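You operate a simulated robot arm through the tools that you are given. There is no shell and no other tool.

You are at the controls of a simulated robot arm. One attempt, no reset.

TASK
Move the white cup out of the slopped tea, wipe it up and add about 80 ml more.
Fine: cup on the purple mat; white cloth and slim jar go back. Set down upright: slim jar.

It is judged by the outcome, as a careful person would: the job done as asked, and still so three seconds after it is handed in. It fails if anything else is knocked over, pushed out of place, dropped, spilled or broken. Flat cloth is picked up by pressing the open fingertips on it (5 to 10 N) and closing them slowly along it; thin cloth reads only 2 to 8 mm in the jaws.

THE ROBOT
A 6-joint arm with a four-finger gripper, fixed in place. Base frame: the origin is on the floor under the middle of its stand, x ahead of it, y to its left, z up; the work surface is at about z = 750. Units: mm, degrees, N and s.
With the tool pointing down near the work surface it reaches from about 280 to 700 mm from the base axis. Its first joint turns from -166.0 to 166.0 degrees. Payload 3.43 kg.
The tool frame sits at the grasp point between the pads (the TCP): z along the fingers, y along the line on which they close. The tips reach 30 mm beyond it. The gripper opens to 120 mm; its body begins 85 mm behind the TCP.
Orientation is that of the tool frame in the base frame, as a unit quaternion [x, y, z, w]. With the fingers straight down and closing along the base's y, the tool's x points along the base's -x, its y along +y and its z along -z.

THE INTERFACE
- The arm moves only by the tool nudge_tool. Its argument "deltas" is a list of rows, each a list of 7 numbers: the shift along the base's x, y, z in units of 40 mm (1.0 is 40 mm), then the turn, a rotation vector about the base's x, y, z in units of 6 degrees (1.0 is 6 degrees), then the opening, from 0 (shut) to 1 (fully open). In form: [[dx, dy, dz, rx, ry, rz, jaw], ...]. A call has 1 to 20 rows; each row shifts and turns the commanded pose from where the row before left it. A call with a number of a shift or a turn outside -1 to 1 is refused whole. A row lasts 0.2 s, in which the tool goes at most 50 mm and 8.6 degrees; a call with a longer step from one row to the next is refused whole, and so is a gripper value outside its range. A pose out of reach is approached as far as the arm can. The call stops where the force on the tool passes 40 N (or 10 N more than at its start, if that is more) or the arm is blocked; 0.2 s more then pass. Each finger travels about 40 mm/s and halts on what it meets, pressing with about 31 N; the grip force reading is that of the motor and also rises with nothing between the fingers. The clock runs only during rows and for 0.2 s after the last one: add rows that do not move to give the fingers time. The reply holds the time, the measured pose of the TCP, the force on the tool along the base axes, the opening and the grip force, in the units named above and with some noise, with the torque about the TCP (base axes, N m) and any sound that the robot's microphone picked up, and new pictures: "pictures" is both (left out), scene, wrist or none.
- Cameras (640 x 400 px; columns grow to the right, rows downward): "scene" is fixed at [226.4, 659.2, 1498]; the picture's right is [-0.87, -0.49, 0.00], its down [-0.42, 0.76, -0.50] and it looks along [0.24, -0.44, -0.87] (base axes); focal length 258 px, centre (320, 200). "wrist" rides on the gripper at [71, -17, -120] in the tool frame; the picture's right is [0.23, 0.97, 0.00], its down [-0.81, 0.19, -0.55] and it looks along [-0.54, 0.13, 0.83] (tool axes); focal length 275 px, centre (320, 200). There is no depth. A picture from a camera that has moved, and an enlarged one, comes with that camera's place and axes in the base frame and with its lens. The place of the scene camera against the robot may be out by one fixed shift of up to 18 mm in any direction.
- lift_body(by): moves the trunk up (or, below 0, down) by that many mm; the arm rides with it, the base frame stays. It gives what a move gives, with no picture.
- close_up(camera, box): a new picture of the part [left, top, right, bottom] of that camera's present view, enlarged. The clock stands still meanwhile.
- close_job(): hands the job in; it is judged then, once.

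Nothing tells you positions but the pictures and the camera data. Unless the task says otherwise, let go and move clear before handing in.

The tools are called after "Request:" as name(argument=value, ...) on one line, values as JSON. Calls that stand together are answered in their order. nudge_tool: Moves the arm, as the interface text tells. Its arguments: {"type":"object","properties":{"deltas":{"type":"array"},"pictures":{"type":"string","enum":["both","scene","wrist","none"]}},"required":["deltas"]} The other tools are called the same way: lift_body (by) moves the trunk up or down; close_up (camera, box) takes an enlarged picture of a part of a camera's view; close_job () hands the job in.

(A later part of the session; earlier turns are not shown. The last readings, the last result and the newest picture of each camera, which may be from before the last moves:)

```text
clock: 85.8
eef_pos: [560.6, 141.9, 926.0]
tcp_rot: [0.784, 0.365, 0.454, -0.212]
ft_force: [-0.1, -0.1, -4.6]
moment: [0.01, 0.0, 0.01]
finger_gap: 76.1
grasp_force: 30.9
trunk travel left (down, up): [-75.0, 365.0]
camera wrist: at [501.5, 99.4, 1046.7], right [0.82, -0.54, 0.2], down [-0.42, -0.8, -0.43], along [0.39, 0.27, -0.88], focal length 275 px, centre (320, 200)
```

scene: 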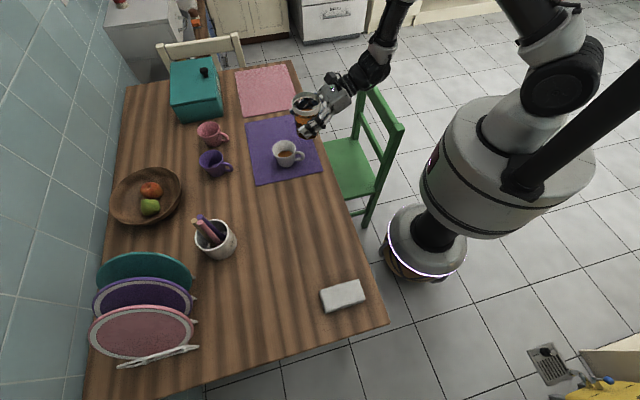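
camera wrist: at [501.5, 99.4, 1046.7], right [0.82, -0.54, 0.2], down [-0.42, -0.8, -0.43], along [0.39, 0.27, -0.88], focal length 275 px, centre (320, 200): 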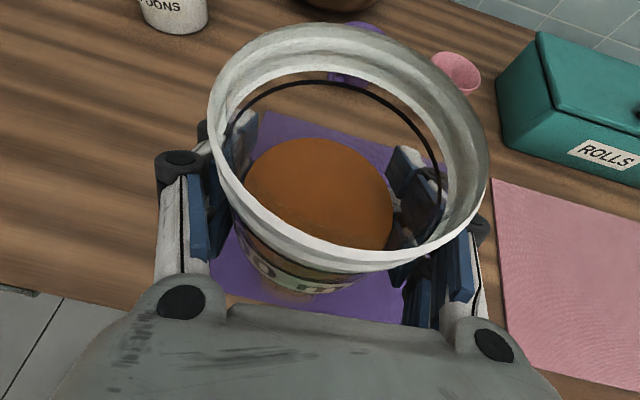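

The jar is in place beside the cup and the scene camera has a clear view of the cup. I'll record the cup's level, then tip the jar to 36°, below the expected pour threshold.

Request:
close_up(camera="scene", box=[262, 130, 312, 170])

Request:
nudge_tool(deltas=[[0, 0, 0, -0.2, 0.168, 0, 0.47], [0, 0, 0, -0.383, 0.3215, 0, 0.47], [0, 0, 0, -0.383, 0.3215, 0, 0.47], [0, 0, 0, -0.383, 0.3215, 0, 0.47], [0, 0, 0, -0.383, 0.3215, 0, 0.47], [0, 0, 0, -0.383, 0.3215, 0, 0.47], [0, 0, 0, -0.383, 0.3215, 0, 0.47], [0, 0, 0, -0.383, 0.3215, 0, 0.47], [0, 0, 0, -0.383, 0.3215, 0, 0.47], [0, 0, 0, -0.383, 0.3215, 0, 0.47], [0, 0, 0, -0.383, 0.3215, 0, 0.47], [0, 0, 0, -0.383, 0.3215, 0, 0.47], [0, 0, 0, -0.2, 0.168, 0, 0.47], [0, 0, 0, 0, 0, 0, 0.47], [0, 0, 0, 0, 0, 0, 0.47]])

```text
10.00 times, centred on (287, 150) of scene
camera zoom: at [226.4, 659.2, 1498.0], right [-0.87, -0.49, 0.0], down [-0.42, 0.76, -0.5], along [0.24, -0.44, -0.87], focal length 2584 px, centre (650, 700)
```

zoom: 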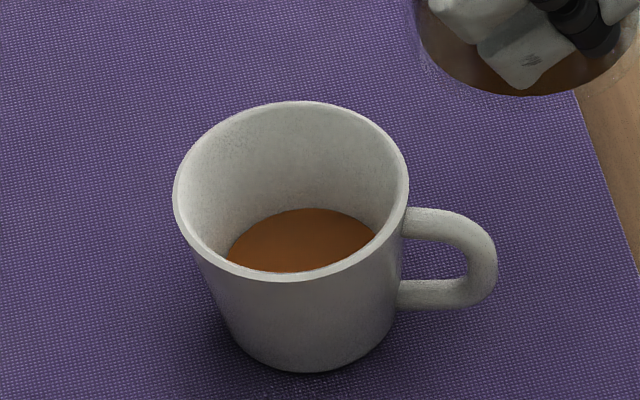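

```text
clock: 89.0
eef_pos: [559.9, 141.2, 925.8]
tcp_rot: [0.886, 0.414, 0.188, -0.088]
ft_force: [-0.4, -0.5, -4.7]
moment: [0.03, 0.0, 0.03]
finger_gap: 75.8
grasp_force: 30.6
trunk travel left (down, up): [-75.0, 365.0]
camera wrist: at [556.1, 164.6, 1063.9], right [0.88, -0.46, 0.09], down [-0.47, -0.86, 0.18], along [0.0, -0.2, -0.98], focal length 275 px, centre (320, 200)
```

scene: 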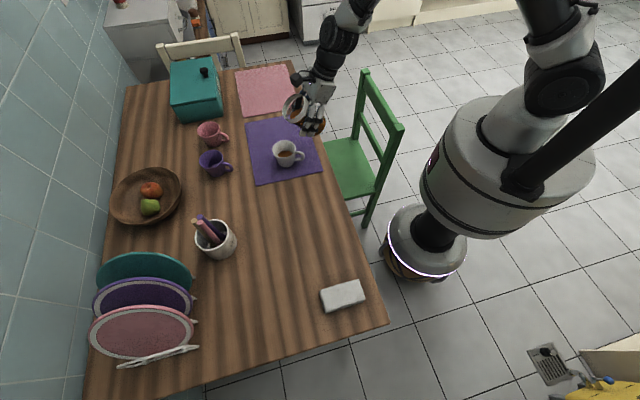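
wrist: 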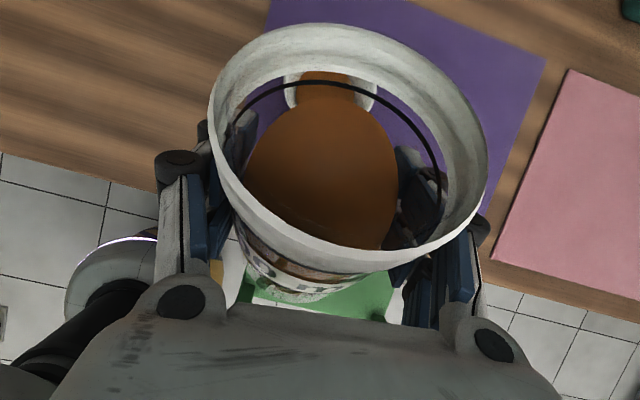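

Request:
close_up(camera="wrist", box=[200, 10, 500, 300])

Request:
close_up(camera="scene", box=[262, 80, 342, 180])

```text
1.38 times, centred on (350, 155) of wrist
camera zoom: at [556.1, 164.6, 1063.9], right [0.88, -0.46, 0.09], down [-0.47, -0.86, 0.18], along [0.0, -0.2, -0.98], focal length 380 px, centre (279, 262)
```

zoom: 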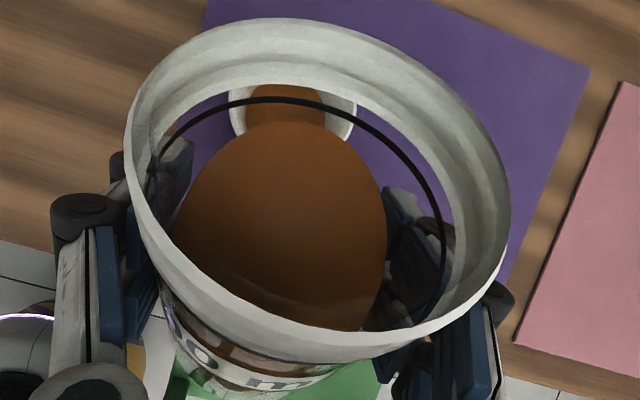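

```text
4.00 times, centred on (302, 130) of scene
camera zoom: at [226.4, 659.2, 1498.0], right [-0.87, -0.49, 0.0], down [-0.42, 0.76, -0.5], along [0.24, -0.44, -0.87], focal length 1034 px, centre (392, 480)
```

zoom: 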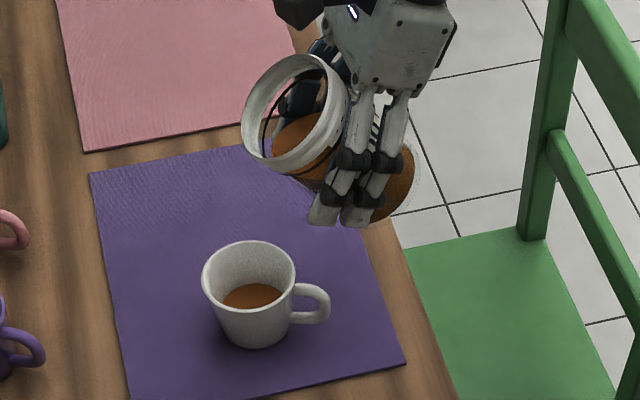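

The tea surface is near the lip and the lip is over the cup. I'll lower a little and tip to 45°.

Request:
nudge_tool(deltas=[[0, 0, -0.1, 0, 0, 0, 0.47], [0, 0, -0.2, 0, 0, 0, 0.47], [0, 0, -0.2, 0, 0, 0, 0.47], [0, 0, -0.1, 0, 0, 0, 0.47], [0, 0, 0, -0.2, 0.168, 0, 0.47], [0, 0, 0, -0.25, 0.21, 0, 0.47], [0, 0, 0, -0.25, 0.21, 0, 0.47], [0, 0, -0.05, -0.25, 0.21, 0, 0.47], [0, 0, -0.1, -0.2, 0.168, 0, 0.47], [0, 0, -0.15, 0, 0, 0, 0.47], [0, 0, -0.15, 0, 0, 0, 0.47], [0, 0, -0.05, 0, 0, 0, 0.47], [0, 0, 0, 0, 0, 0, 0.47]])

Request:
close_up(camera="wrist", box=[200, 10, 500, 300])

Request:
close_up(camera="scene", box=[262, 90, 332, 175])

```text
clock: 91.8
eef_pos: [560.3, 140.2, 881.2]
tcp_rot: [0.899, 0.418, 0.118, -0.056]
ft_force: [-0.4, 0.3, -4.9]
moment: [0.06, -0.03, 0.03]
finger_gap: 76.1
grasp_force: 31.4
trunk travel left (down, up): [-75.0, 365.0]
camera wrist: at [570.0, 180.7, 1015.3], right [0.89, -0.46, 0.06], down [-0.45, -0.83, 0.32], along [-0.1, -0.31, -0.94], focal length 275 px, centre (320, 200)
```

scene: 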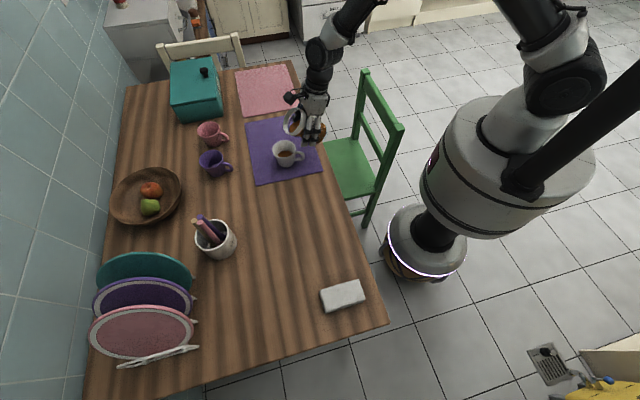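
wrist: 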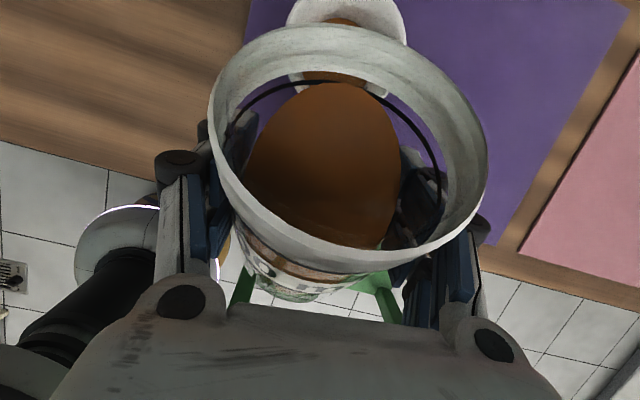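

```text
1.38 times, centred on (350, 155) of wrist
camera zoom: at [570.0, 180.7, 1015.3], right [0.89, -0.46, 0.06], down [-0.45, -0.83, 0.32], along [-0.1, -0.31, -0.94], focal length 380 px, centre (279, 262)
```

zoom: 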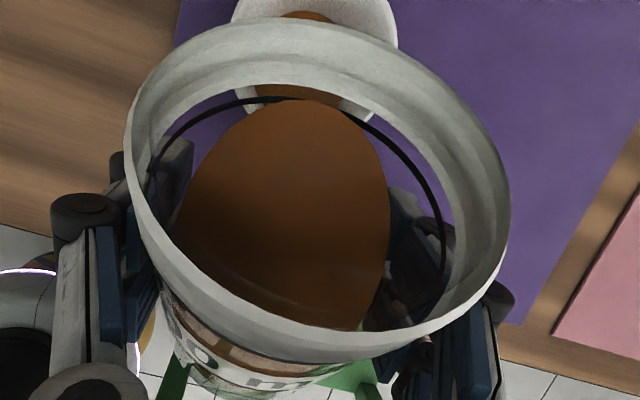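

```text
4.71 times, centred on (297, 132) of scene
camera zoom: at [226.4, 659.2, 1498.0], right [-0.87, -0.49, 0.0], down [-0.42, 0.76, -0.5], along [0.24, -0.44, -0.87], focal length 1216 px, centre (428, 518)
```

zoom: 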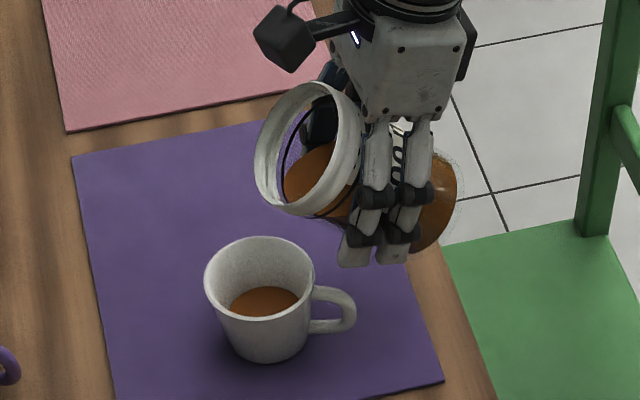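

The lip is over the cup and no flow has started. I'll take several still readings to establish the jar's weight before pouring.

Request:
nudge_tool(deltas=[[0, 0, 0, 0, 0, 0, 0.47]], pictures="none")

Request:
nudge_tool(deltas=[[0, 0, 0, 0, 0, 0, 0.47]], pictures="none")

Request:
nudge_tool(deltas=[[0, 0, 0, 0, 0, 0, 0.47]], pictures="none")

Request:
nudge_tool(deltas=[[0, 0, 0, 0, 0, 0, 0.47]], pictures="none")

Request:
nudge_tool(deltas=[[0, 0, 0, 0, 0, 0, 0.47]], pictures="none")

Request:
nudge_tool(deltas=[[0, 0, 0, 0, 0, 0, 0.47]], pictures="none")

Request:
nudge_tool(deltas=[[0, 0, 0, 0, 0, 0, 0.47]], pictures="none")

Request:
nudge_tool(deltas=[[0, 0, 0, 0, 0, 0, 0.47]], pictures="none")

Request:
nudge_tool(deltas=[[0, 0, 0, 0, 0, 0, 0.47]], pictures="none")

Request:
nudge_tool(deltas=[[0, 0, 0, 0, 0, 0, 0.47]], pictures="none")

```text
clock: 92.2
eef_pos: [561.4, 140.7, 881.9]
tcp_rot: [0.898, 0.419, 0.118, -0.056]
ft_force: [1.0, -0.2, -4.2]
moment: [0.08, -0.03, 0.0]
finger_gap: 75.9
grasp_force: 31.1
trunk travel left (down, up): [-75.0, 365.0]
```

```text
clock: 92.6
eef_pos: [561.1, 140.8, 880.2]
tcp_rot: [0.898, 0.419, 0.118, -0.056]
ft_force: [-0.1, -0.8, -4.2]
moment: [0.01, -0.07, -0.01]
finger_gap: 75.7
grasp_force: 31.4
trunk travel left (down, up): [-75.0, 365.0]
```

```text
clock: 93.0
eef_pos: [560.7, 141.6, 880.1]
tcp_rot: [0.898, 0.42, 0.118, -0.056]
ft_force: [0.5, -0.2, -5.0]
moment: [0.03, -0.05, -0.03]
finger_gap: 76.0
grasp_force: 30.8
trunk travel left (down, up): [-75.0, 365.0]
```

```text
clock: 93.4
eef_pos: [559.9, 140.5, 881.0]
tcp_rot: [0.899, 0.419, 0.118, -0.056]
ft_force: [-0.4, -0.1, -4.1]
moment: [0.06, -0.04, -0.02]
finger_gap: 75.9
grasp_force: 30.7
trunk travel left (down, up): [-75.0, 365.0]
```

```text
clock: 93.8
eef_pos: [559.7, 140.4, 881.0]
tcp_rot: [0.898, 0.42, 0.117, -0.056]
ft_force: [-0.3, -0.4, -3.6]
moment: [0.06, -0.02, 0.01]
finger_gap: 75.9
grasp_force: 31.4
trunk travel left (down, up): [-75.0, 365.0]
```

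```text
clock: 94.2
eef_pos: [560.3, 141.4, 880.7]
tcp_rot: [0.898, 0.42, 0.118, -0.055]
ft_force: [0.1, 0.3, -4.2]
moment: [0.05, -0.07, -0.01]
finger_gap: 76.0
grasp_force: 31.0
trunk travel left (down, up): [-75.0, 365.0]
```

```text
clock: 94.6
eef_pos: [560.9, 142.1, 881.8]
tcp_rot: [0.898, 0.419, 0.118, -0.056]
ft_force: [-0.4, 0.0, -5.0]
moment: [0.07, -0.03, -0.01]
finger_gap: 76.1
grasp_force: 31.1
trunk travel left (down, up): [-75.0, 365.0]
```

```text
clock: 95.0
eef_pos: [559.9, 140.3, 881.1]
tcp_rot: [0.898, 0.419, 0.118, -0.056]
ft_force: [0.2, -0.2, -3.8]
moment: [0.04, 0.01, 0.0]
finger_gap: 76.1
grasp_force: 31.1
trunk travel left (down, up): [-75.0, 365.0]
```

```text
clock: 95.4
eef_pos: [560.8, 140.9, 881.2]
tcp_rot: [0.899, 0.419, 0.118, -0.056]
ft_force: [0.3, -0.3, -5.6]
moment: [0.09, 0.02, -0.02]
finger_gap: 76.4
grasp_force: 31.0
trunk travel left (down, up): [-75.0, 365.0]
```

```text
clock: 95.8
eef_pos: [562.4, 141.1, 881.3]
tcp_rot: [0.898, 0.42, 0.118, -0.056]
ft_force: [0.0, 0.3, -4.9]
moment: [0.03, -0.02, -0.03]
finger_gap: 76.1
grasp_force: 31.0
trunk travel left (down, up): [-75.0, 365.0]
```

The baseline weight is 4.47 N, so 80 ml should bring it to about 3.69 N. In the scene close-up, the cup's tea edge should rise from row ~208 to about row 147. I'm tipping slowly to 49°.

Request:
nudge_tool(deltas=[[0, 0, 0, -0.1, 0.084, 0, 0.47], [0, 0, 0, -0.1, 0.084, 0, 0.47], [0, 0, 0, -0.1, 0.084, 0, 0.47], [0, 0, 0, -0.1, 0.084, 0, 0.47], [0, 0, 0, 0, 0, 0, 0.47], [0, 0, 0, 0, 0, 0, 0.47]])

Request:
close_up(camera="scene", box=[262, 100, 332, 170])

Request:
close_up(camera="wrist", box=[200, 0, 500, 290])

```text
clock: 97.2
eef_pos: [560.3, 141.8, 881.2]
tcp_rot: [0.901, 0.421, 0.094, -0.045]
ft_force: [0.2, -0.8, -5.2]
moment: [0.02, -0.04, -0.01]
finger_gap: 76.4
grasp_force: 31.3
trunk travel left (down, up): [-75.0, 365.0]
camera wrist: at [574.7, 186.6, 1013.4], right [0.89, -0.45, 0.05], down [-0.44, -0.82, 0.37], along [-0.13, -0.35, -0.93], focal length 275 px, centre (320, 200)
```

scene: 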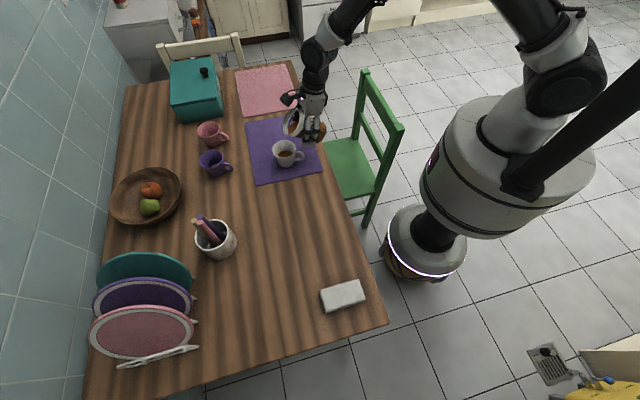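
wrist: 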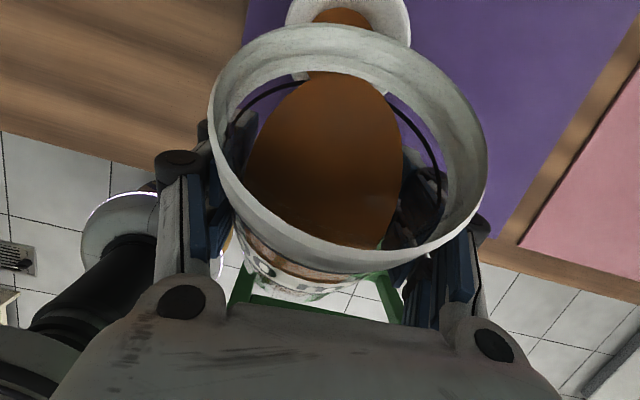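

```text
5.71 times, centred on (297, 135) of scene
camera zoom: at [226.4, 659.2, 1498.0], right [-0.87, -0.49, 0.0], down [-0.42, 0.76, -0.5], along [0.24, -0.44, -0.87], focal length 1477 px, centre (451, 571)
```

zoom: 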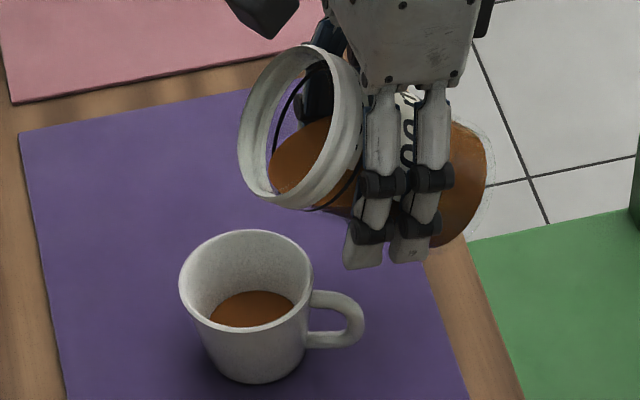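

```text
1.38 times, centred on (350, 145) of wrist
camera zoom: at [574.7, 186.6, 1013.4], right [0.89, -0.45, 0.05], down [-0.44, -0.82, 0.37], along [-0.13, -0.35, -0.93], focal length 380 px, centre (279, 276)
```

zoom: 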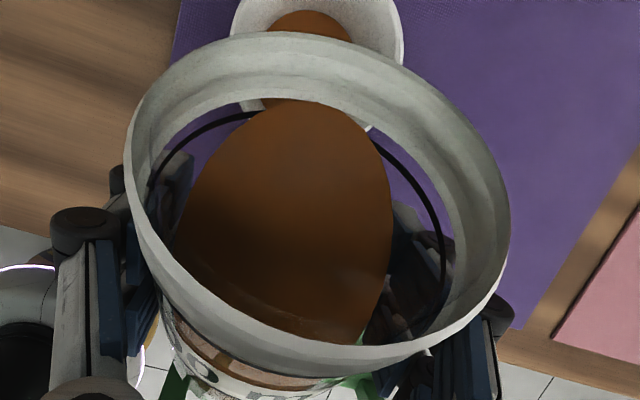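

The tea has reached the base of the rim band but there's no flow yet. I'm tipping on slowly in small steps.

Request:
nudge_tool(deltas=[[0, 0, 0, -0.1, 0.084, 0, 0.47], [0, 0, 0, -0.128, 0.107, 0, 0.47], [0, 0, 0, -0.128, 0.107, 0, 0.47], [0, 0, 0, -0.128, 0.107, 0, 0.47], [0, 0, 0, -0.1, 0.084, 0, 0.47], [0, 0, 0, 0, 0, 0, 0.47], [0, 0, 0, 0, 0, 0, 0.47]])

Request:
close_up(camera="scene", box=[262, 100, 332, 170])

Request:
close_up(camera="wrist", box=[200, 0, 500, 290])

```text
clock: 98.8
eef_pos: [559.9, 141.2, 881.0]
tcp_rot: [0.905, 0.422, 0.057, -0.027]
ft_force: [0.0, -0.4, -4.6]
moment: [0.05, -0.05, 0.0]
finger_gap: 76.1
grasp_force: 30.9
trunk travel left (down, up): [-75.0, 365.0]
camera wrist: at [581.2, 194.6, 1009.5], right [0.89, -0.45, 0.03], down [-0.42, -0.79, 0.45], along [-0.18, -0.41, -0.9], focal length 275 px, centre (320, 200)
```

scene: 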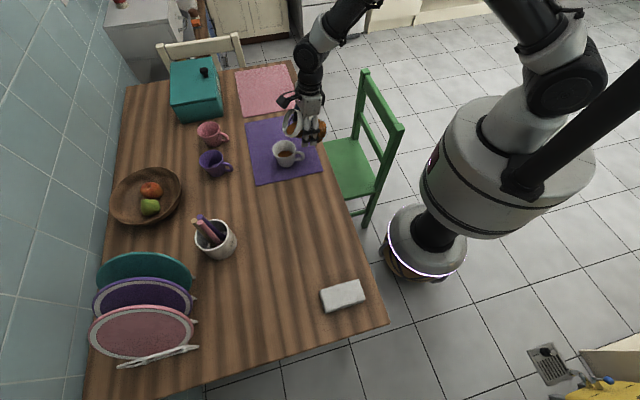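
wrist: 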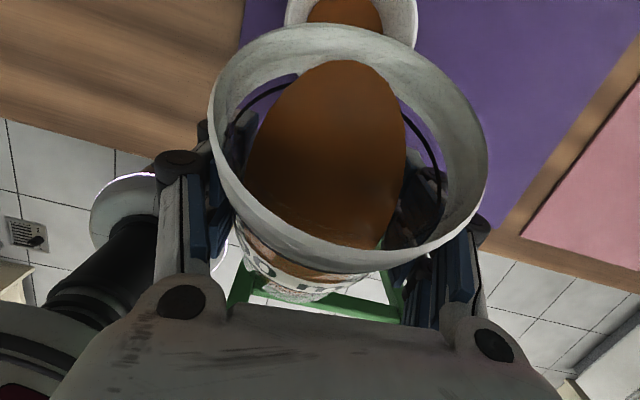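

```text
5.71 times, centred on (297, 135) of scene
camera zoom: at [226.4, 659.2, 1498.0], right [-0.87, -0.49, 0.0], down [-0.42, 0.76, -0.5], along [0.24, -0.44, -0.87], focal length 1477 px, centre (451, 571)
```

zoom: 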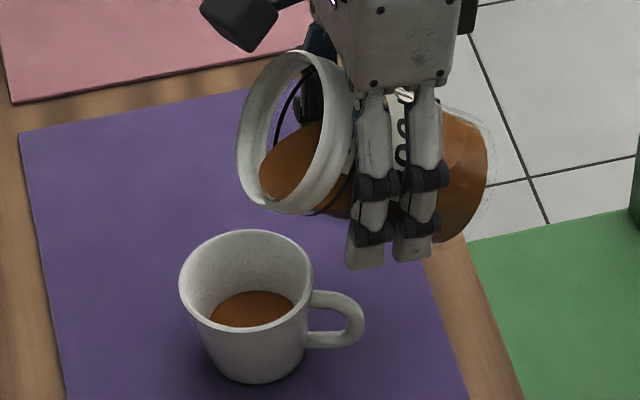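

```text
1.38 times, centred on (350, 145) of wrist
camera zoom: at [581.2, 194.6, 1009.5], right [0.89, -0.45, 0.03], down [-0.42, -0.79, 0.45], along [-0.18, -0.41, -0.9], focal length 380 px, centre (279, 276)
```

zoom: 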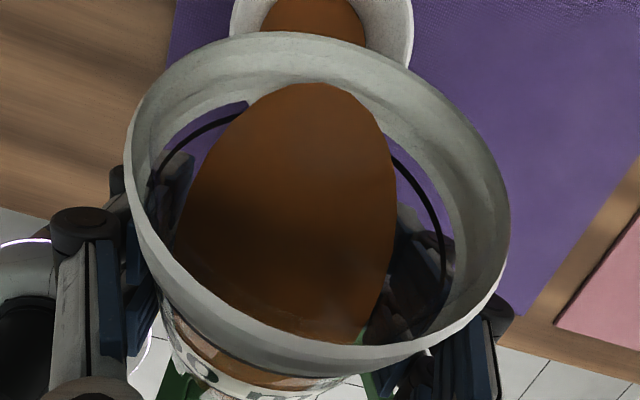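

It's close to the lip. I'm tipping another 3°, still slowly.

Request:
nudge_tool(deltas=[[0, 0, 0, -0.1, 0.084, 0, 0.47], [0, 0, 0, -0.1, 0.084, 0, 0.47], [0, 0, 0, -0.1, 0.084, 0, 0.47], [0, 0, 0, -0.1, 0.084, 0, 0.47], [0, 0, 0, 0, 0, 0, 0.47], [0, 0, 0, 0, 0, 0, 0.47]], pictures="wrist")

Request:
close_up(camera="scene", box=[262, 100, 332, 170])

Request:
close_up(camera="wrist", box=[200, 0, 500, 290])

```text
clock: 100.2
eef_pos: [561.1, 141.3, 881.3]
tcp_rot: [0.906, 0.423, 0.032, -0.016]
ft_force: [-0.6, -0.1, -4.2]
moment: [0.11, -0.04, 0.01]
finger_gap: 76.2
grasp_force: 31.0
trunk travel left (down, up): [-75.0, 365.0]
camera wrist: at [585.7, 199.8, 1006.1], right [0.89, -0.45, 0.02], down [-0.4, -0.77, 0.49], along [-0.21, -0.45, -0.87], focal length 275 px, centre (320, 200)
```

wrist: 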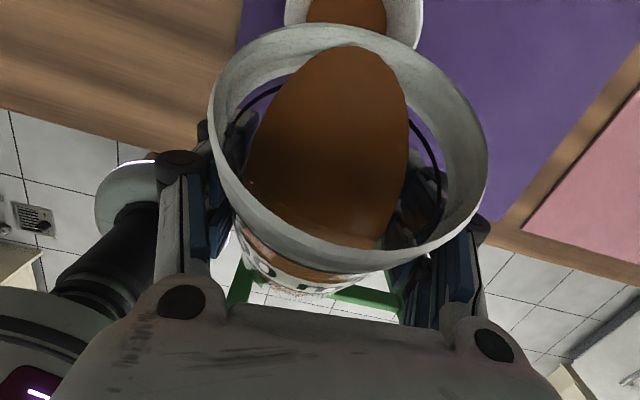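

```text
5.71 times, centred on (297, 135) of scene
camera zoom: at [226.4, 659.2, 1498.0], right [-0.87, -0.49, 0.0], down [-0.42, 0.76, -0.5], along [0.24, -0.44, -0.87], focal length 1477 px, centre (451, 571)
```

zoom: 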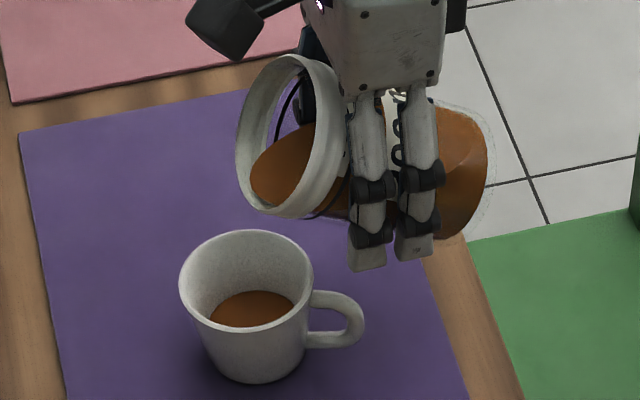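

```text
1.38 times, centred on (350, 145) of wrist
camera zoom: at [585.7, 199.8, 1006.1], right [0.89, -0.45, 0.02], down [-0.4, -0.77, 0.49], along [-0.21, -0.45, -0.87], focal length 380 px, centre (279, 276)
```

zoom: 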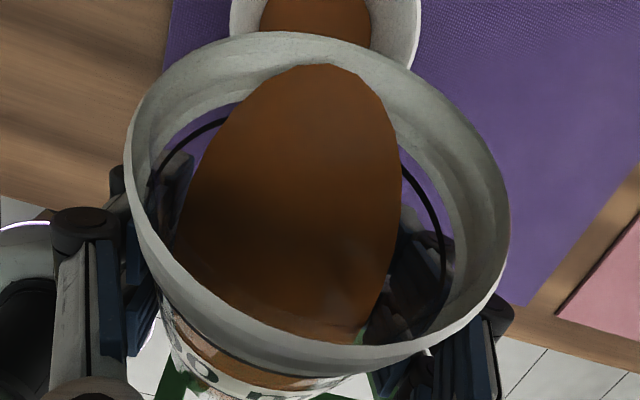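

The tea is within a few millimetres of the lip, so the threshold should be near 60°. I'm continuing in smaller steps.

Request:
nudge_tool(deltas=[[0, 0, 0, -0.1, 0.084, 0, 0.47], [0, 0, 0, -0.1, 0.084, 0, 0.47], [0, 0, 0, -0.1, 0.084, 0, 0.47], [0, 0, 0, 0, 0, 0, 0.47], [0, 0, 0, 0, 0, 0, 0.47]], pictures="wrist")

Request:
close_up(camera="scene", box=[262, 100, 332, 170])

Request:
close_up(camera="wrist", box=[200, 0, 500, 290])

```text
clock: 101.4
eef_pos: [560.6, 142.1, 881.9]
tcp_rot: [0.906, 0.423, 0.015, -0.007]
ft_force: [0.6, -0.1, -5.5]
moment: [0.04, -0.04, 0.02]
finger_gap: 75.9
grasp_force: 31.2
trunk travel left (down, up): [-75.0, 365.0]
camera wrist: at [588.9, 203.8, 1003.4], right [0.89, -0.45, 0.01], down [-0.39, -0.76, 0.53], along [-0.23, -0.47, -0.85], focal length 275 px, centre (320, 200)
```

wrist: 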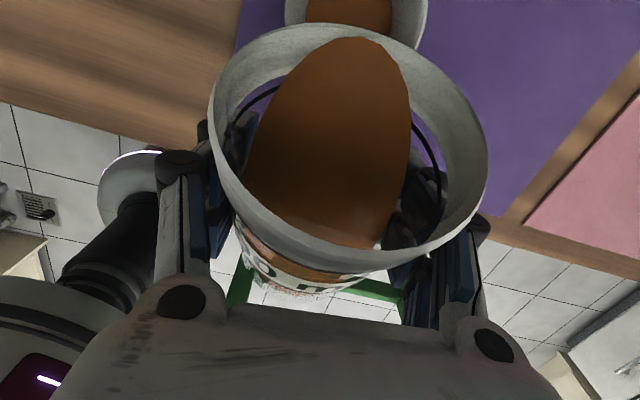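

```text
5.71 times, centred on (297, 135) of scene
camera zoom: at [226.4, 659.2, 1498.0], right [-0.87, -0.49, 0.0], down [-0.42, 0.76, -0.5], along [0.24, -0.44, -0.87], focal length 1477 px, centre (451, 571)
```

zoom: 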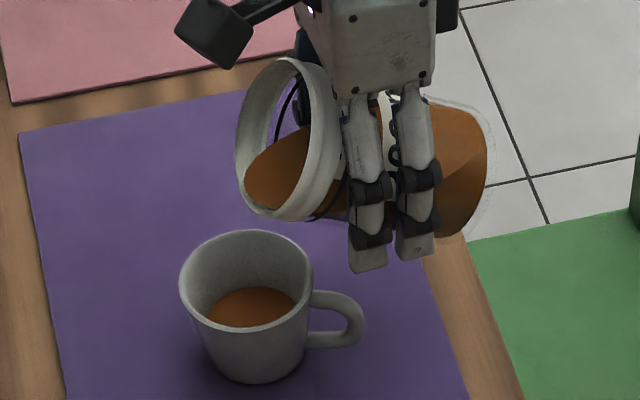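

```text
1.38 times, centred on (350, 145) of wrist
camera zoom: at [588.9, 203.8, 1003.4], right [0.89, -0.45, 0.01], down [-0.39, -0.76, 0.53], along [-0.23, -0.47, -0.85], focal length 380 px, centre (279, 276)
```

zoom: 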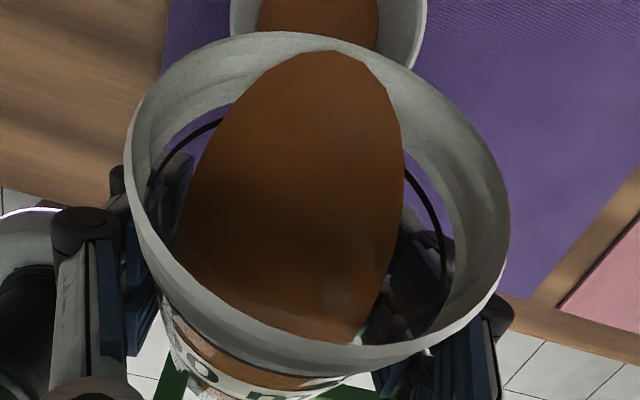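

The tea is about to spill and the lip sits exactly over the cup centre. To allow for the stream's outward drift I'll shift back about 8 mm and down 6 mm, then tip slightly more.

Request:
nudge_tool(deltas=[[-0.064, -0.077, -0.075, 0, 0, 0, 0.47], [-0.064, -0.077, -0.075, 0, 0, 0, 0.47], [0, 0, 0, -0.1, 0.084, 0, 0.47], [0, 0, 0, -0.1, 0.084, 0, 0.47], [0, 0, 0, 0, 0, 0, 0.47], [0, 0, 0, 0, 0, 0, 0.47], [0, 0, 0, 0, 0, 0, 0.47]], pictures="wrist")

Request:
close_up(camera="scene", box=[262, 110, 322, 170])

Request:
close_up(camera="wrist", box=[200, 0, 500, 290])

```text
clock: 103.0
eef_pos: [556.2, 135.1, 876.8]
tcp_rot: [0.906, 0.423, 0.002, -0.001]
ft_force: [-0.1, -0.4, -4.4]
moment: [0.05, -0.03, 0.0]
finger_gap: 75.9
grasp_force: 30.8
trunk travel left (down, up): [-75.0, 365.0]
camera wrist: at [585.8, 200.1, 995.8], right [0.89, -0.45, 0.0], down [-0.38, -0.75, 0.55], along [-0.25, -0.49, -0.84], focal length 275 px, centre (320, 200)
```

wrist: 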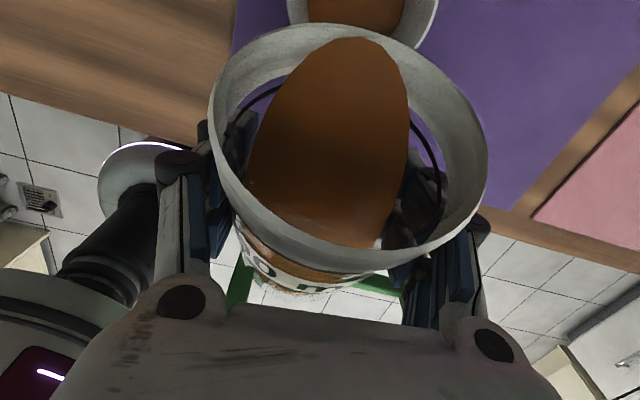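

```text
6.67 times, centred on (292, 140) of scene
camera zoom: at [226.4, 659.2, 1498.0], right [-0.87, -0.49, 0.0], down [-0.42, 0.76, -0.5], along [0.24, -0.44, -0.87], focal length 1723 px, centre (507, 600)
```

zoom: 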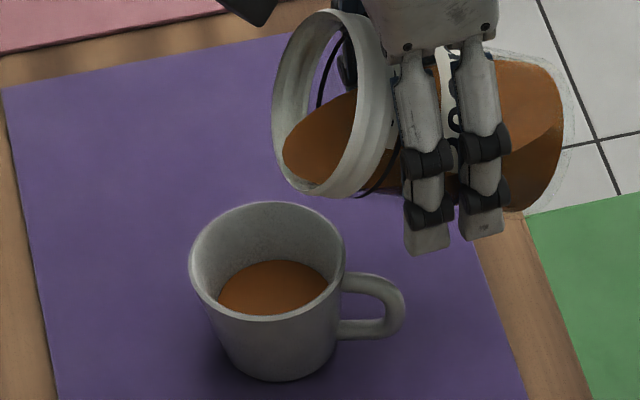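

```text
1.38 times, centred on (350, 145) of wrist
camera zoom: at [585.8, 200.1, 995.8], right [0.89, -0.45, 0.0], down [-0.38, -0.75, 0.55], along [-0.25, -0.49, -0.84], focal length 380 px, centre (279, 276)
```

zoom: 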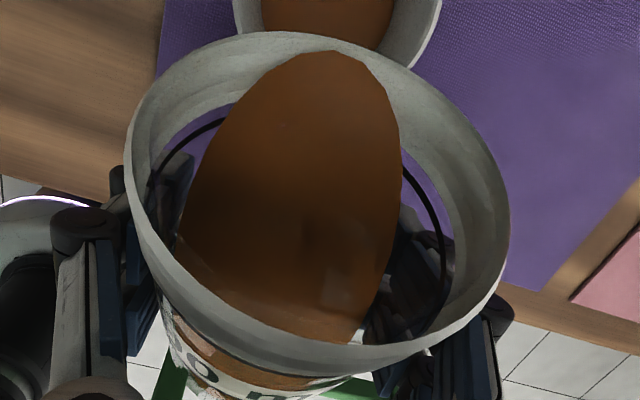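

Pouring has begun and the cup level has risen a few millimetres. I'll hold still for a second to see whether the flow settles.

Request:
nudge_tool(deltas=[[0, 0, 0, 0, 0, 0, 0.47], [0, 0, 0, 0, 0, 0, 0.47], [0, 0, 0, 0, 0, 0, 0.47]], pictures="none")

Request:
close_up(camera="scene", box=[262, 130, 312, 170])

Request:
close_up(camera="wrist", box=[200, 0, 500, 290])

```text
clock: 103.8
eef_pos: [556.5, 133.8, 875.7]
tcp_rot: [0.906, 0.423, 0.001, -0.001]
ft_force: [-0.7, -0.1, -4.4]
moment: [0.05, -0.04, 0.0]
finger_gap: 76.0
grasp_force: 31.4
trunk travel left (down, up): [-75.0, 365.0]
```

```text
10.00 times, centred on (287, 150) of scene
camera zoom: at [226.4, 659.2, 1498.0], right [-0.87, -0.49, 0.0], down [-0.42, 0.76, -0.5], along [0.24, -0.44, -0.87], focal length 2584 px, centre (650, 700)
```

zoom: 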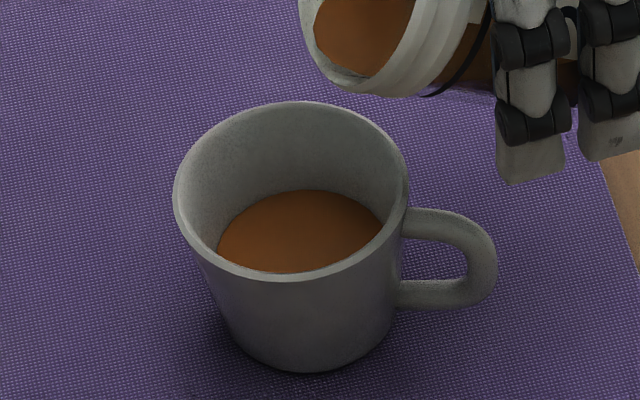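

```text
1.38 times, centred on (350, 145) of wrist
camera zoom: at [585.8, 200.1, 995.8], right [0.89, -0.45, 0.0], down [-0.38, -0.75, 0.55], along [-0.25, -0.49, -0.84], focal length 380 px, centre (279, 276)
```

zoom: 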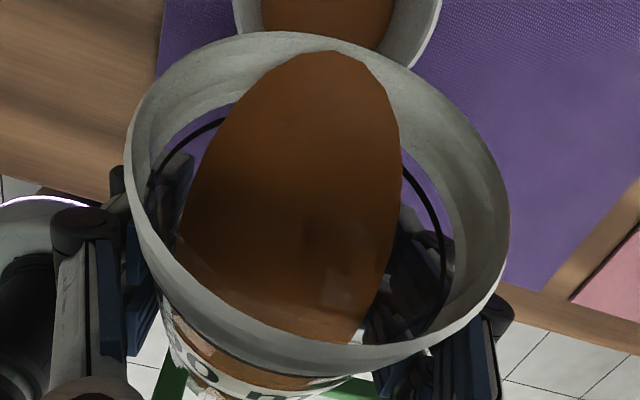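

The flow is quasi-static: the tea edge in the cup moved from row 208 to 190, roughly 20 ml so far, and the mat is dry. I'm tipping another 2.5° slowly.

Request:
nudge_tool(deltas=[[0, 0, 0, -0.08, 0.067, 0, 0.47], [0, 0, 0, -0.08, 0.067, 0, 0.47], [0, 0, 0, -0.08, 0.067, 0, 0.47], [0, 0, 0, -0.08, 0.067, 0, 0.47], [0, 0, 0, 0, 0, 0, 0.47], [0, 0, 0, 0, 0, 0, 0.47], [0, 0, 0, 0, 0, 0, 0.47], [0, 0, 0, 0, 0, 0, 0.47]], pictures="wrist")

Request:
close_up(camera="scene", box=[262, 130, 312, 170])

Request:
close_up(camera="wrist", box=[200, 0, 500, 290])

```text
clock: 105.6
eef_pos: [556.0, 135.5, 877.1]
tcp_rot: [0.906, 0.423, -0.018, 0.008]
ft_force: [-0.3, 0.2, -4.2]
moment: [0.06, -0.04, -0.01]
finger_gap: 75.9
grasp_force: 31.4
trunk travel left (down, up): [-75.0, 365.0]
camera wrist: at [589.1, 204.3, 992.5], right [0.89, -0.45, -0.01], down [-0.36, -0.73, 0.58], along [-0.27, -0.52, -0.81], focal length 275 px, centre (320, 200)
```

wrist: 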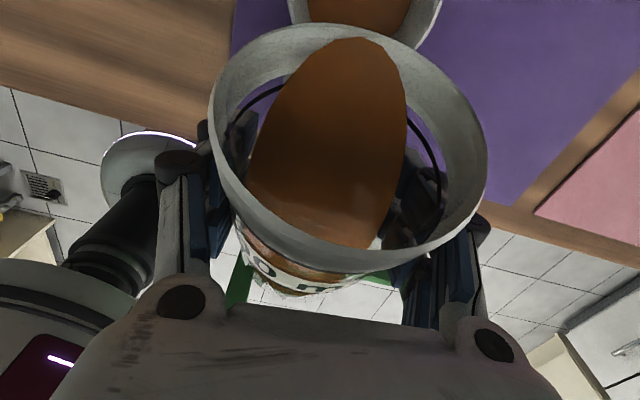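

```text
10.00 times, centred on (287, 150) of scene
camera zoom: at [226.4, 659.2, 1498.0], right [-0.87, -0.49, 0.0], down [-0.42, 0.76, -0.5], along [0.24, -0.44, -0.87], focal length 2584 px, centre (650, 700)
```

zoom: 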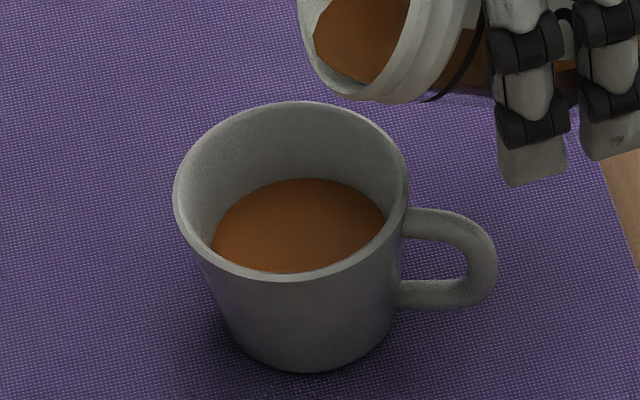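

```text
1.38 times, centred on (350, 145) of wrist
camera zoom: at [589.1, 204.3, 992.5], right [0.89, -0.45, -0.01], down [-0.36, -0.73, 0.58], along [-0.27, -0.52, -0.81], focal length 380 px, centre (279, 276)
```

zoom: 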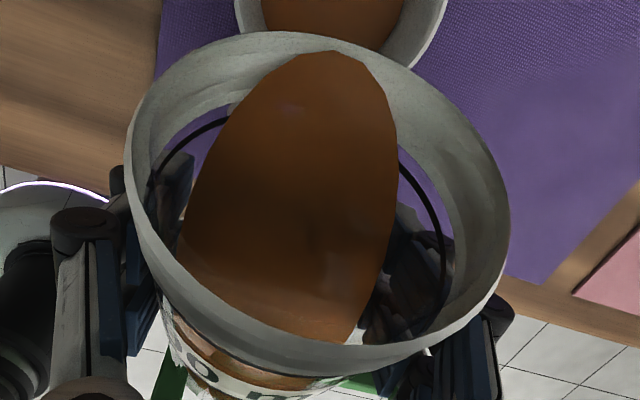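

The tea edge is now at row 179, about 37 ml. I'm continuing another 3.5°.

Request:
nudge_tool(deltas=[[0, 0, 0, -0.09, 0.0755, 0, 0.47], [0, 0, 0, -0.09, 0.0755, 0, 0.47], [0, 0, 0, -0.09, 0.0755, 0, 0.47], [0, 0, 0, -0.09, 0.0755, 0, 0.47], [0, 0, 0, -0.09, 0.0755, 0, 0.47], [0, 0, 0, 0, 0, 0, 0.47], [0, 0, 0, 0, 0, 0, 0.47], [0, 0, 0, 0, 0, 0, 0.47], [0, 0, 0, 0, 0, 0, 0.47]], pictures="wrist")

Request:
close_up(camera="scene", box=[262, 130, 312, 170])

Request:
close_up(camera="wrist", box=[200, 0, 500, 290])

```text
clock: 107.6
eef_pos: [556.1, 133.8, 874.7]
tcp_rot: [0.905, 0.422, -0.045, 0.021]
ft_force: [0.1, 0.7, -2.8]
moment: [0.0, 0.0, 0.02]
finger_gap: 76.0
grasp_force: 31.4
trunk travel left (down, up): [-75.0, 365.0]
camera wrist: at [593.8, 209.4, 987.4], right [0.89, -0.45, -0.02], down [-0.34, -0.7, 0.63], along [-0.3, -0.56, -0.78], focal length 275 px, centre (320, 200)
```

wrist: 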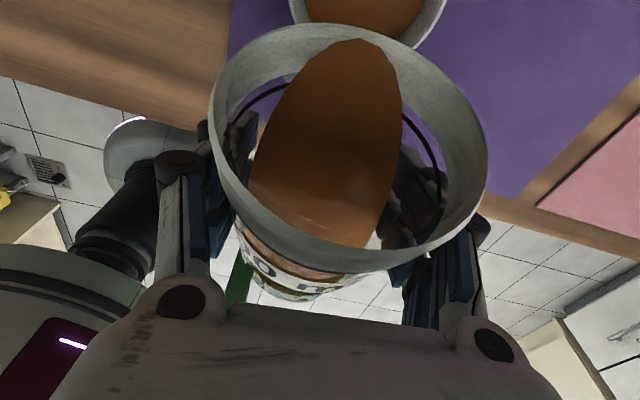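

```text
10.00 times, centred on (287, 150) of scene
camera zoom: at [226.4, 659.2, 1498.0], right [-0.87, -0.49, 0.0], down [-0.42, 0.76, -0.5], along [0.24, -0.44, -0.87], focal length 2584 px, centre (650, 700)
```

zoom: 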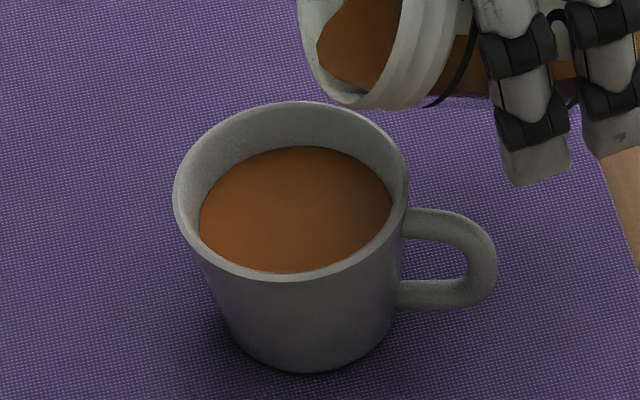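

```text
1.38 times, centred on (350, 145) of wrist
camera zoom: at [593.8, 209.4, 987.4], right [0.89, -0.45, -0.02], down [-0.34, -0.7, 0.63], along [-0.3, -0.56, -0.78], focal length 380 px, centre (279, 276)
```

zoom: 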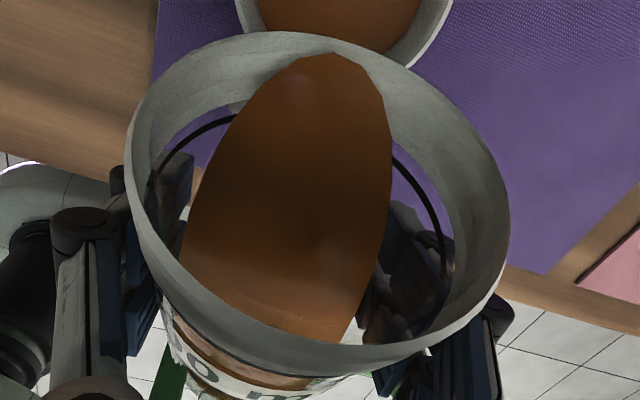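

The level jumped to about row 147, which is my visual target for 80 ml. I'm tipping back right away to stop the flow, then weighing.

Request:
nudge_tool(deltas=[[0, 0, 0, 0.4, -0.3355, 0, 0.47], [0, 0, 0, 0.4, -0.3355, 0, 0.47], [0, 0, 0, 0.3, -0.2517, 0, 0.47], [0, 0, 0, 0.2, -0.168, 0, 0.47], [0, 0, 0, 0, 0, 0, 0.47], [0, 0, 0, 0, 0, 0, 0.47]], pictures="wrist")

Request:
close_up(camera="scene", box=[262, 130, 312, 170])

Request:
close_up(camera="scene", box=[262, 90, 332, 170])

Request:
close_up(camera="wrist", box=[200, 0, 500, 290])

```text
clock: 109.0
eef_pos: [556.1, 135.4, 875.6]
tcp_rot: [0.906, 0.422, 0.035, -0.016]
ft_force: [-1.2, -0.9, -4.1]
moment: [0.06, -0.04, 0.02]
finger_gap: 75.9
grasp_force: 31.1
trunk travel left (down, up): [-75.0, 365.0]
camera wrist: at [580.0, 193.3, 1000.5], right [0.89, -0.45, 0.02], down [-0.4, -0.78, 0.49], along [-0.21, -0.44, -0.87], focal length 275 px, centre (320, 200)
```

wrist: 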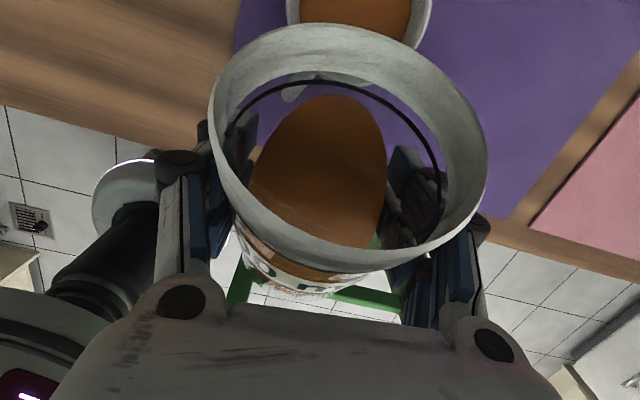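

```text
10.00 times, centred on (287, 150) of scene
camera zoom: at [226.4, 659.2, 1498.0], right [-0.87, -0.49, 0.0], down [-0.42, 0.76, -0.5], along [0.24, -0.44, -0.87], focal length 2584 px, centre (650, 700)
```

zoom: 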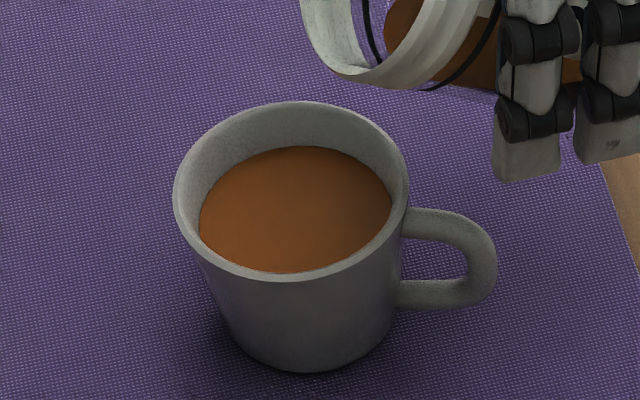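

```text
5.00 times, centred on (297, 130) of scene
camera zoom: at [226.4, 659.2, 1498.0], right [-0.87, -0.49, 0.0], down [-0.42, 0.76, -0.5], along [0.24, -0.44, -0.87], focal length 1292 px, centre (435, 550)
```

zoom: 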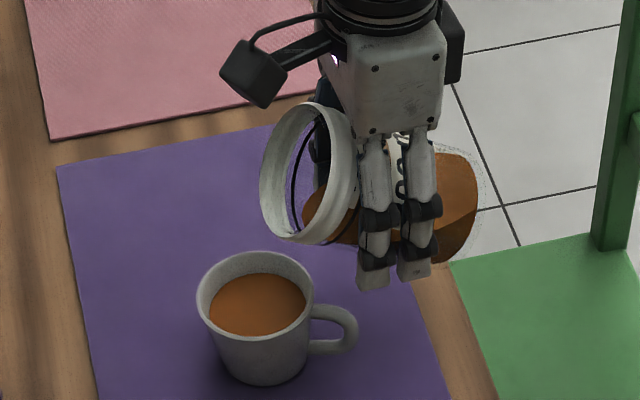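

```text
1.38 times, centred on (350, 145) of wrist
camera zoom: at [580.0, 193.3, 1000.5], right [0.89, -0.45, 0.02], down [-0.4, -0.78, 0.49], along [-0.21, -0.44, -0.87], focal length 380 px, centre (279, 276)
```

zoom: 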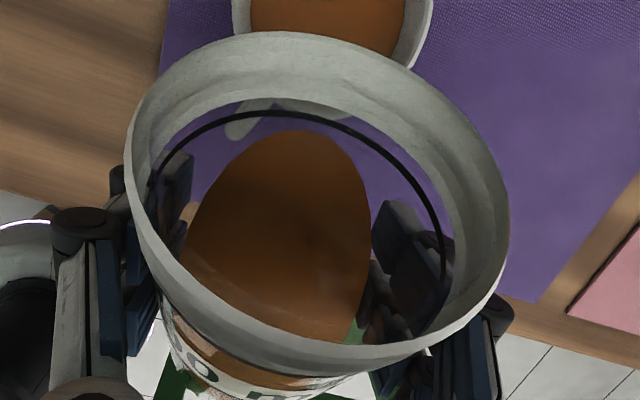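

The cup level is steady at row 147 and the flow has stopped. I'll take a series of still weight readings to check the amount poured.

Request:
nudge_tool(deltas=[[0, 0, 0, 0, 0, 0, 0.47]], pictures="none")

Request:
nudge_tool(deltas=[[0, 0, 0, 0, 0, 0, 0.47]], pictures="none")

Request:
nudge_tool(deltas=[[0, 0, 0, 0, 0, 0, 0.47]], pictures="none")

Request:
nudge_tool(deltas=[[0, 0, 0, 0, 0, 0, 0.47]], pictures="none")

Request:
nudge_tool(deltas=[[0, 0, 0, 0, 0, 0, 0.47]], pictures="none")

Request:
nudge_tool(deltas=[[0, 0, 0, 0, 0, 0, 0.47]], pictures="none")

Request:
nudge_tool(deltas=[[0, 0, 0, 0, 0, 0, 0.47]], pictures="none")

Request:
nudge_tool(deltas=[[0, 0, 0, 0, 0, 0, 0.47]], pictures="none")

Request:
nudge_tool(deltas=[[0, 0, 0, 0, 0, 0, 0.47]], pictures="none")

Request:
nudge_tool(deltas=[[0, 0, 0, 0, 0, 0, 0.47]], pictures="none")

Request:
nudge_tool(deltas=[[0, 0, 0, 0, 0, 0, 0.47]], pictures="none")

Request:
nudge_tool(deltas=[[0, 0, 0, 0, 0, 0, 0.47]], pictures="none")

Request:
nudge_tool(deltas=[[0, 0, 0, 0, 0, 0, 0.47]], pictures="none")

Request:
nudge_tool(deltas=[[0, 0, 0, 0, 0, 0, 0.47]], pictures="none")

```text
clock: 109.4
eef_pos: [555.9, 134.2, 875.2]
tcp_rot: [0.906, 0.422, 0.035, -0.016]
ft_force: [0.4, 0.3, -3.7]
moment: [0.03, -0.03, 0.02]
finger_gap: 76.3
grasp_force: 31.1
trunk travel left (down, up): [-75.0, 365.0]
```

```text
clock: 109.8
eef_pos: [555.8, 135.1, 876.1]
tcp_rot: [0.906, 0.422, 0.035, -0.016]
ft_force: [-0.6, 0.4, -4.1]
moment: [0.02, -0.02, 0.0]
finger_gap: 76.0
grasp_force: 30.5
trunk travel left (down, up): [-75.0, 365.0]
```

```text
clock: 110.2
eef_pos: [555.0, 133.5, 876.5]
tcp_rot: [0.905, 0.423, 0.034, -0.017]
ft_force: [0.5, -0.1, -3.3]
moment: [0.07, -0.02, -0.01]
finger_gap: 75.8
grasp_force: 31.1
trunk travel left (down, up): [-75.0, 365.0]
```

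```text
clock: 110.6
eef_pos: [555.1, 134.3, 876.0]
tcp_rot: [0.906, 0.422, 0.035, -0.016]
ft_force: [0.0, 0.4, -3.5]
moment: [0.04, -0.05, 0.0]
finger_gap: 76.1
grasp_force: 31.1
trunk travel left (down, up): [-75.0, 365.0]
```

```text
clock: 111.0
eef_pos: [556.5, 135.3, 876.1]
tcp_rot: [0.906, 0.422, 0.035, -0.017]
ft_force: [-0.2, 0.8, -3.7]
moment: [0.05, -0.02, 0.03]
finger_gap: 75.6
grasp_force: 30.8
trunk travel left (down, up): [-75.0, 365.0]
```

```text
clock: 111.4
eef_pos: [556.1, 135.8, 875.8]
tcp_rot: [0.906, 0.422, 0.035, -0.017]
ft_force: [-0.3, 0.3, -3.5]
moment: [0.04, -0.01, 0.01]
finger_gap: 76.0
grasp_force: 30.8
trunk travel left (down, up): [-75.0, 365.0]
```

```text
clock: 111.8
eef_pos: [555.7, 134.5, 876.5]
tcp_rot: [0.905, 0.423, 0.036, -0.016]
ft_force: [-0.9, 0.8, -3.9]
moment: [0.03, -0.04, -0.01]
finger_gap: 75.9
grasp_force: 31.2
trunk travel left (down, up): [-75.0, 365.0]
```

```text
clock: 112.2
eef_pos: [555.6, 135.6, 875.7]
tcp_rot: [0.906, 0.423, 0.034, -0.017]
ft_force: [-0.1, -0.6, -4.5]
moment: [0.05, -0.06, 0.04]
finger_gap: 76.0
grasp_force: 30.1
trunk travel left (down, up): [-75.0, 365.0]
```

```text
clock: 112.6
eef_pos: [554.0, 135.3, 876.0]
tcp_rot: [0.906, 0.422, 0.035, -0.016]
ft_force: [-0.3, -0.6, -3.0]
moment: [0.04, -0.04, -0.02]
finger_gap: 76.0
grasp_force: 31.7
trunk travel left (down, up): [-75.0, 365.0]
```

```text
clock: 113.0
eef_pos: [556.0, 134.5, 875.0]
tcp_rot: [0.906, 0.422, 0.035, -0.017]
ft_force: [0.1, 0.0, -3.5]
moment: [0.05, -0.04, 0.0]
finger_gap: 76.1
grasp_force: 31.1
trunk travel left (down, up): [-75.0, 365.0]
```

```text
clock: 113.4
eef_pos: [555.1, 133.8, 876.4]
tcp_rot: [0.905, 0.423, 0.034, -0.016]
ft_force: [-0.5, 0.2, -3.0]
moment: [0.02, -0.02, -0.02]
finger_gap: 76.4
grasp_force: 30.8
trunk travel left (down, up): [-75.0, 365.0]
```

```text
clock: 113.8
eef_pos: [555.9, 133.9, 875.8]
tcp_rot: [0.906, 0.422, 0.035, -0.017]
ft_force: [-0.8, -0.3, -4.7]
moment: [0.03, -0.03, 0.01]
finger_gap: 76.2
grasp_force: 31.0
trunk travel left (down, up): [-75.0, 365.0]
```

```text
clock: 114.2
eef_pos: [556.4, 135.2, 876.1]
tcp_rot: [0.906, 0.422, 0.035, -0.016]
ft_force: [-0.7, 0.1, -4.5]
moment: [0.01, -0.03, 0.03]
finger_gap: 75.8
grasp_force: 31.0
trunk travel left (down, up): [-75.0, 365.0]
```

```text
clock: 114.6
eef_pos: [554.8, 134.7, 874.8]
tcp_rot: [0.905, 0.423, 0.035, -0.016]
ft_force: [-0.6, 0.0, -3.4]
moment: [0.07, -0.04, 0.01]
finger_gap: 76.0
grasp_force: 31.4
trunk travel left (down, up): [-75.0, 365.0]
```

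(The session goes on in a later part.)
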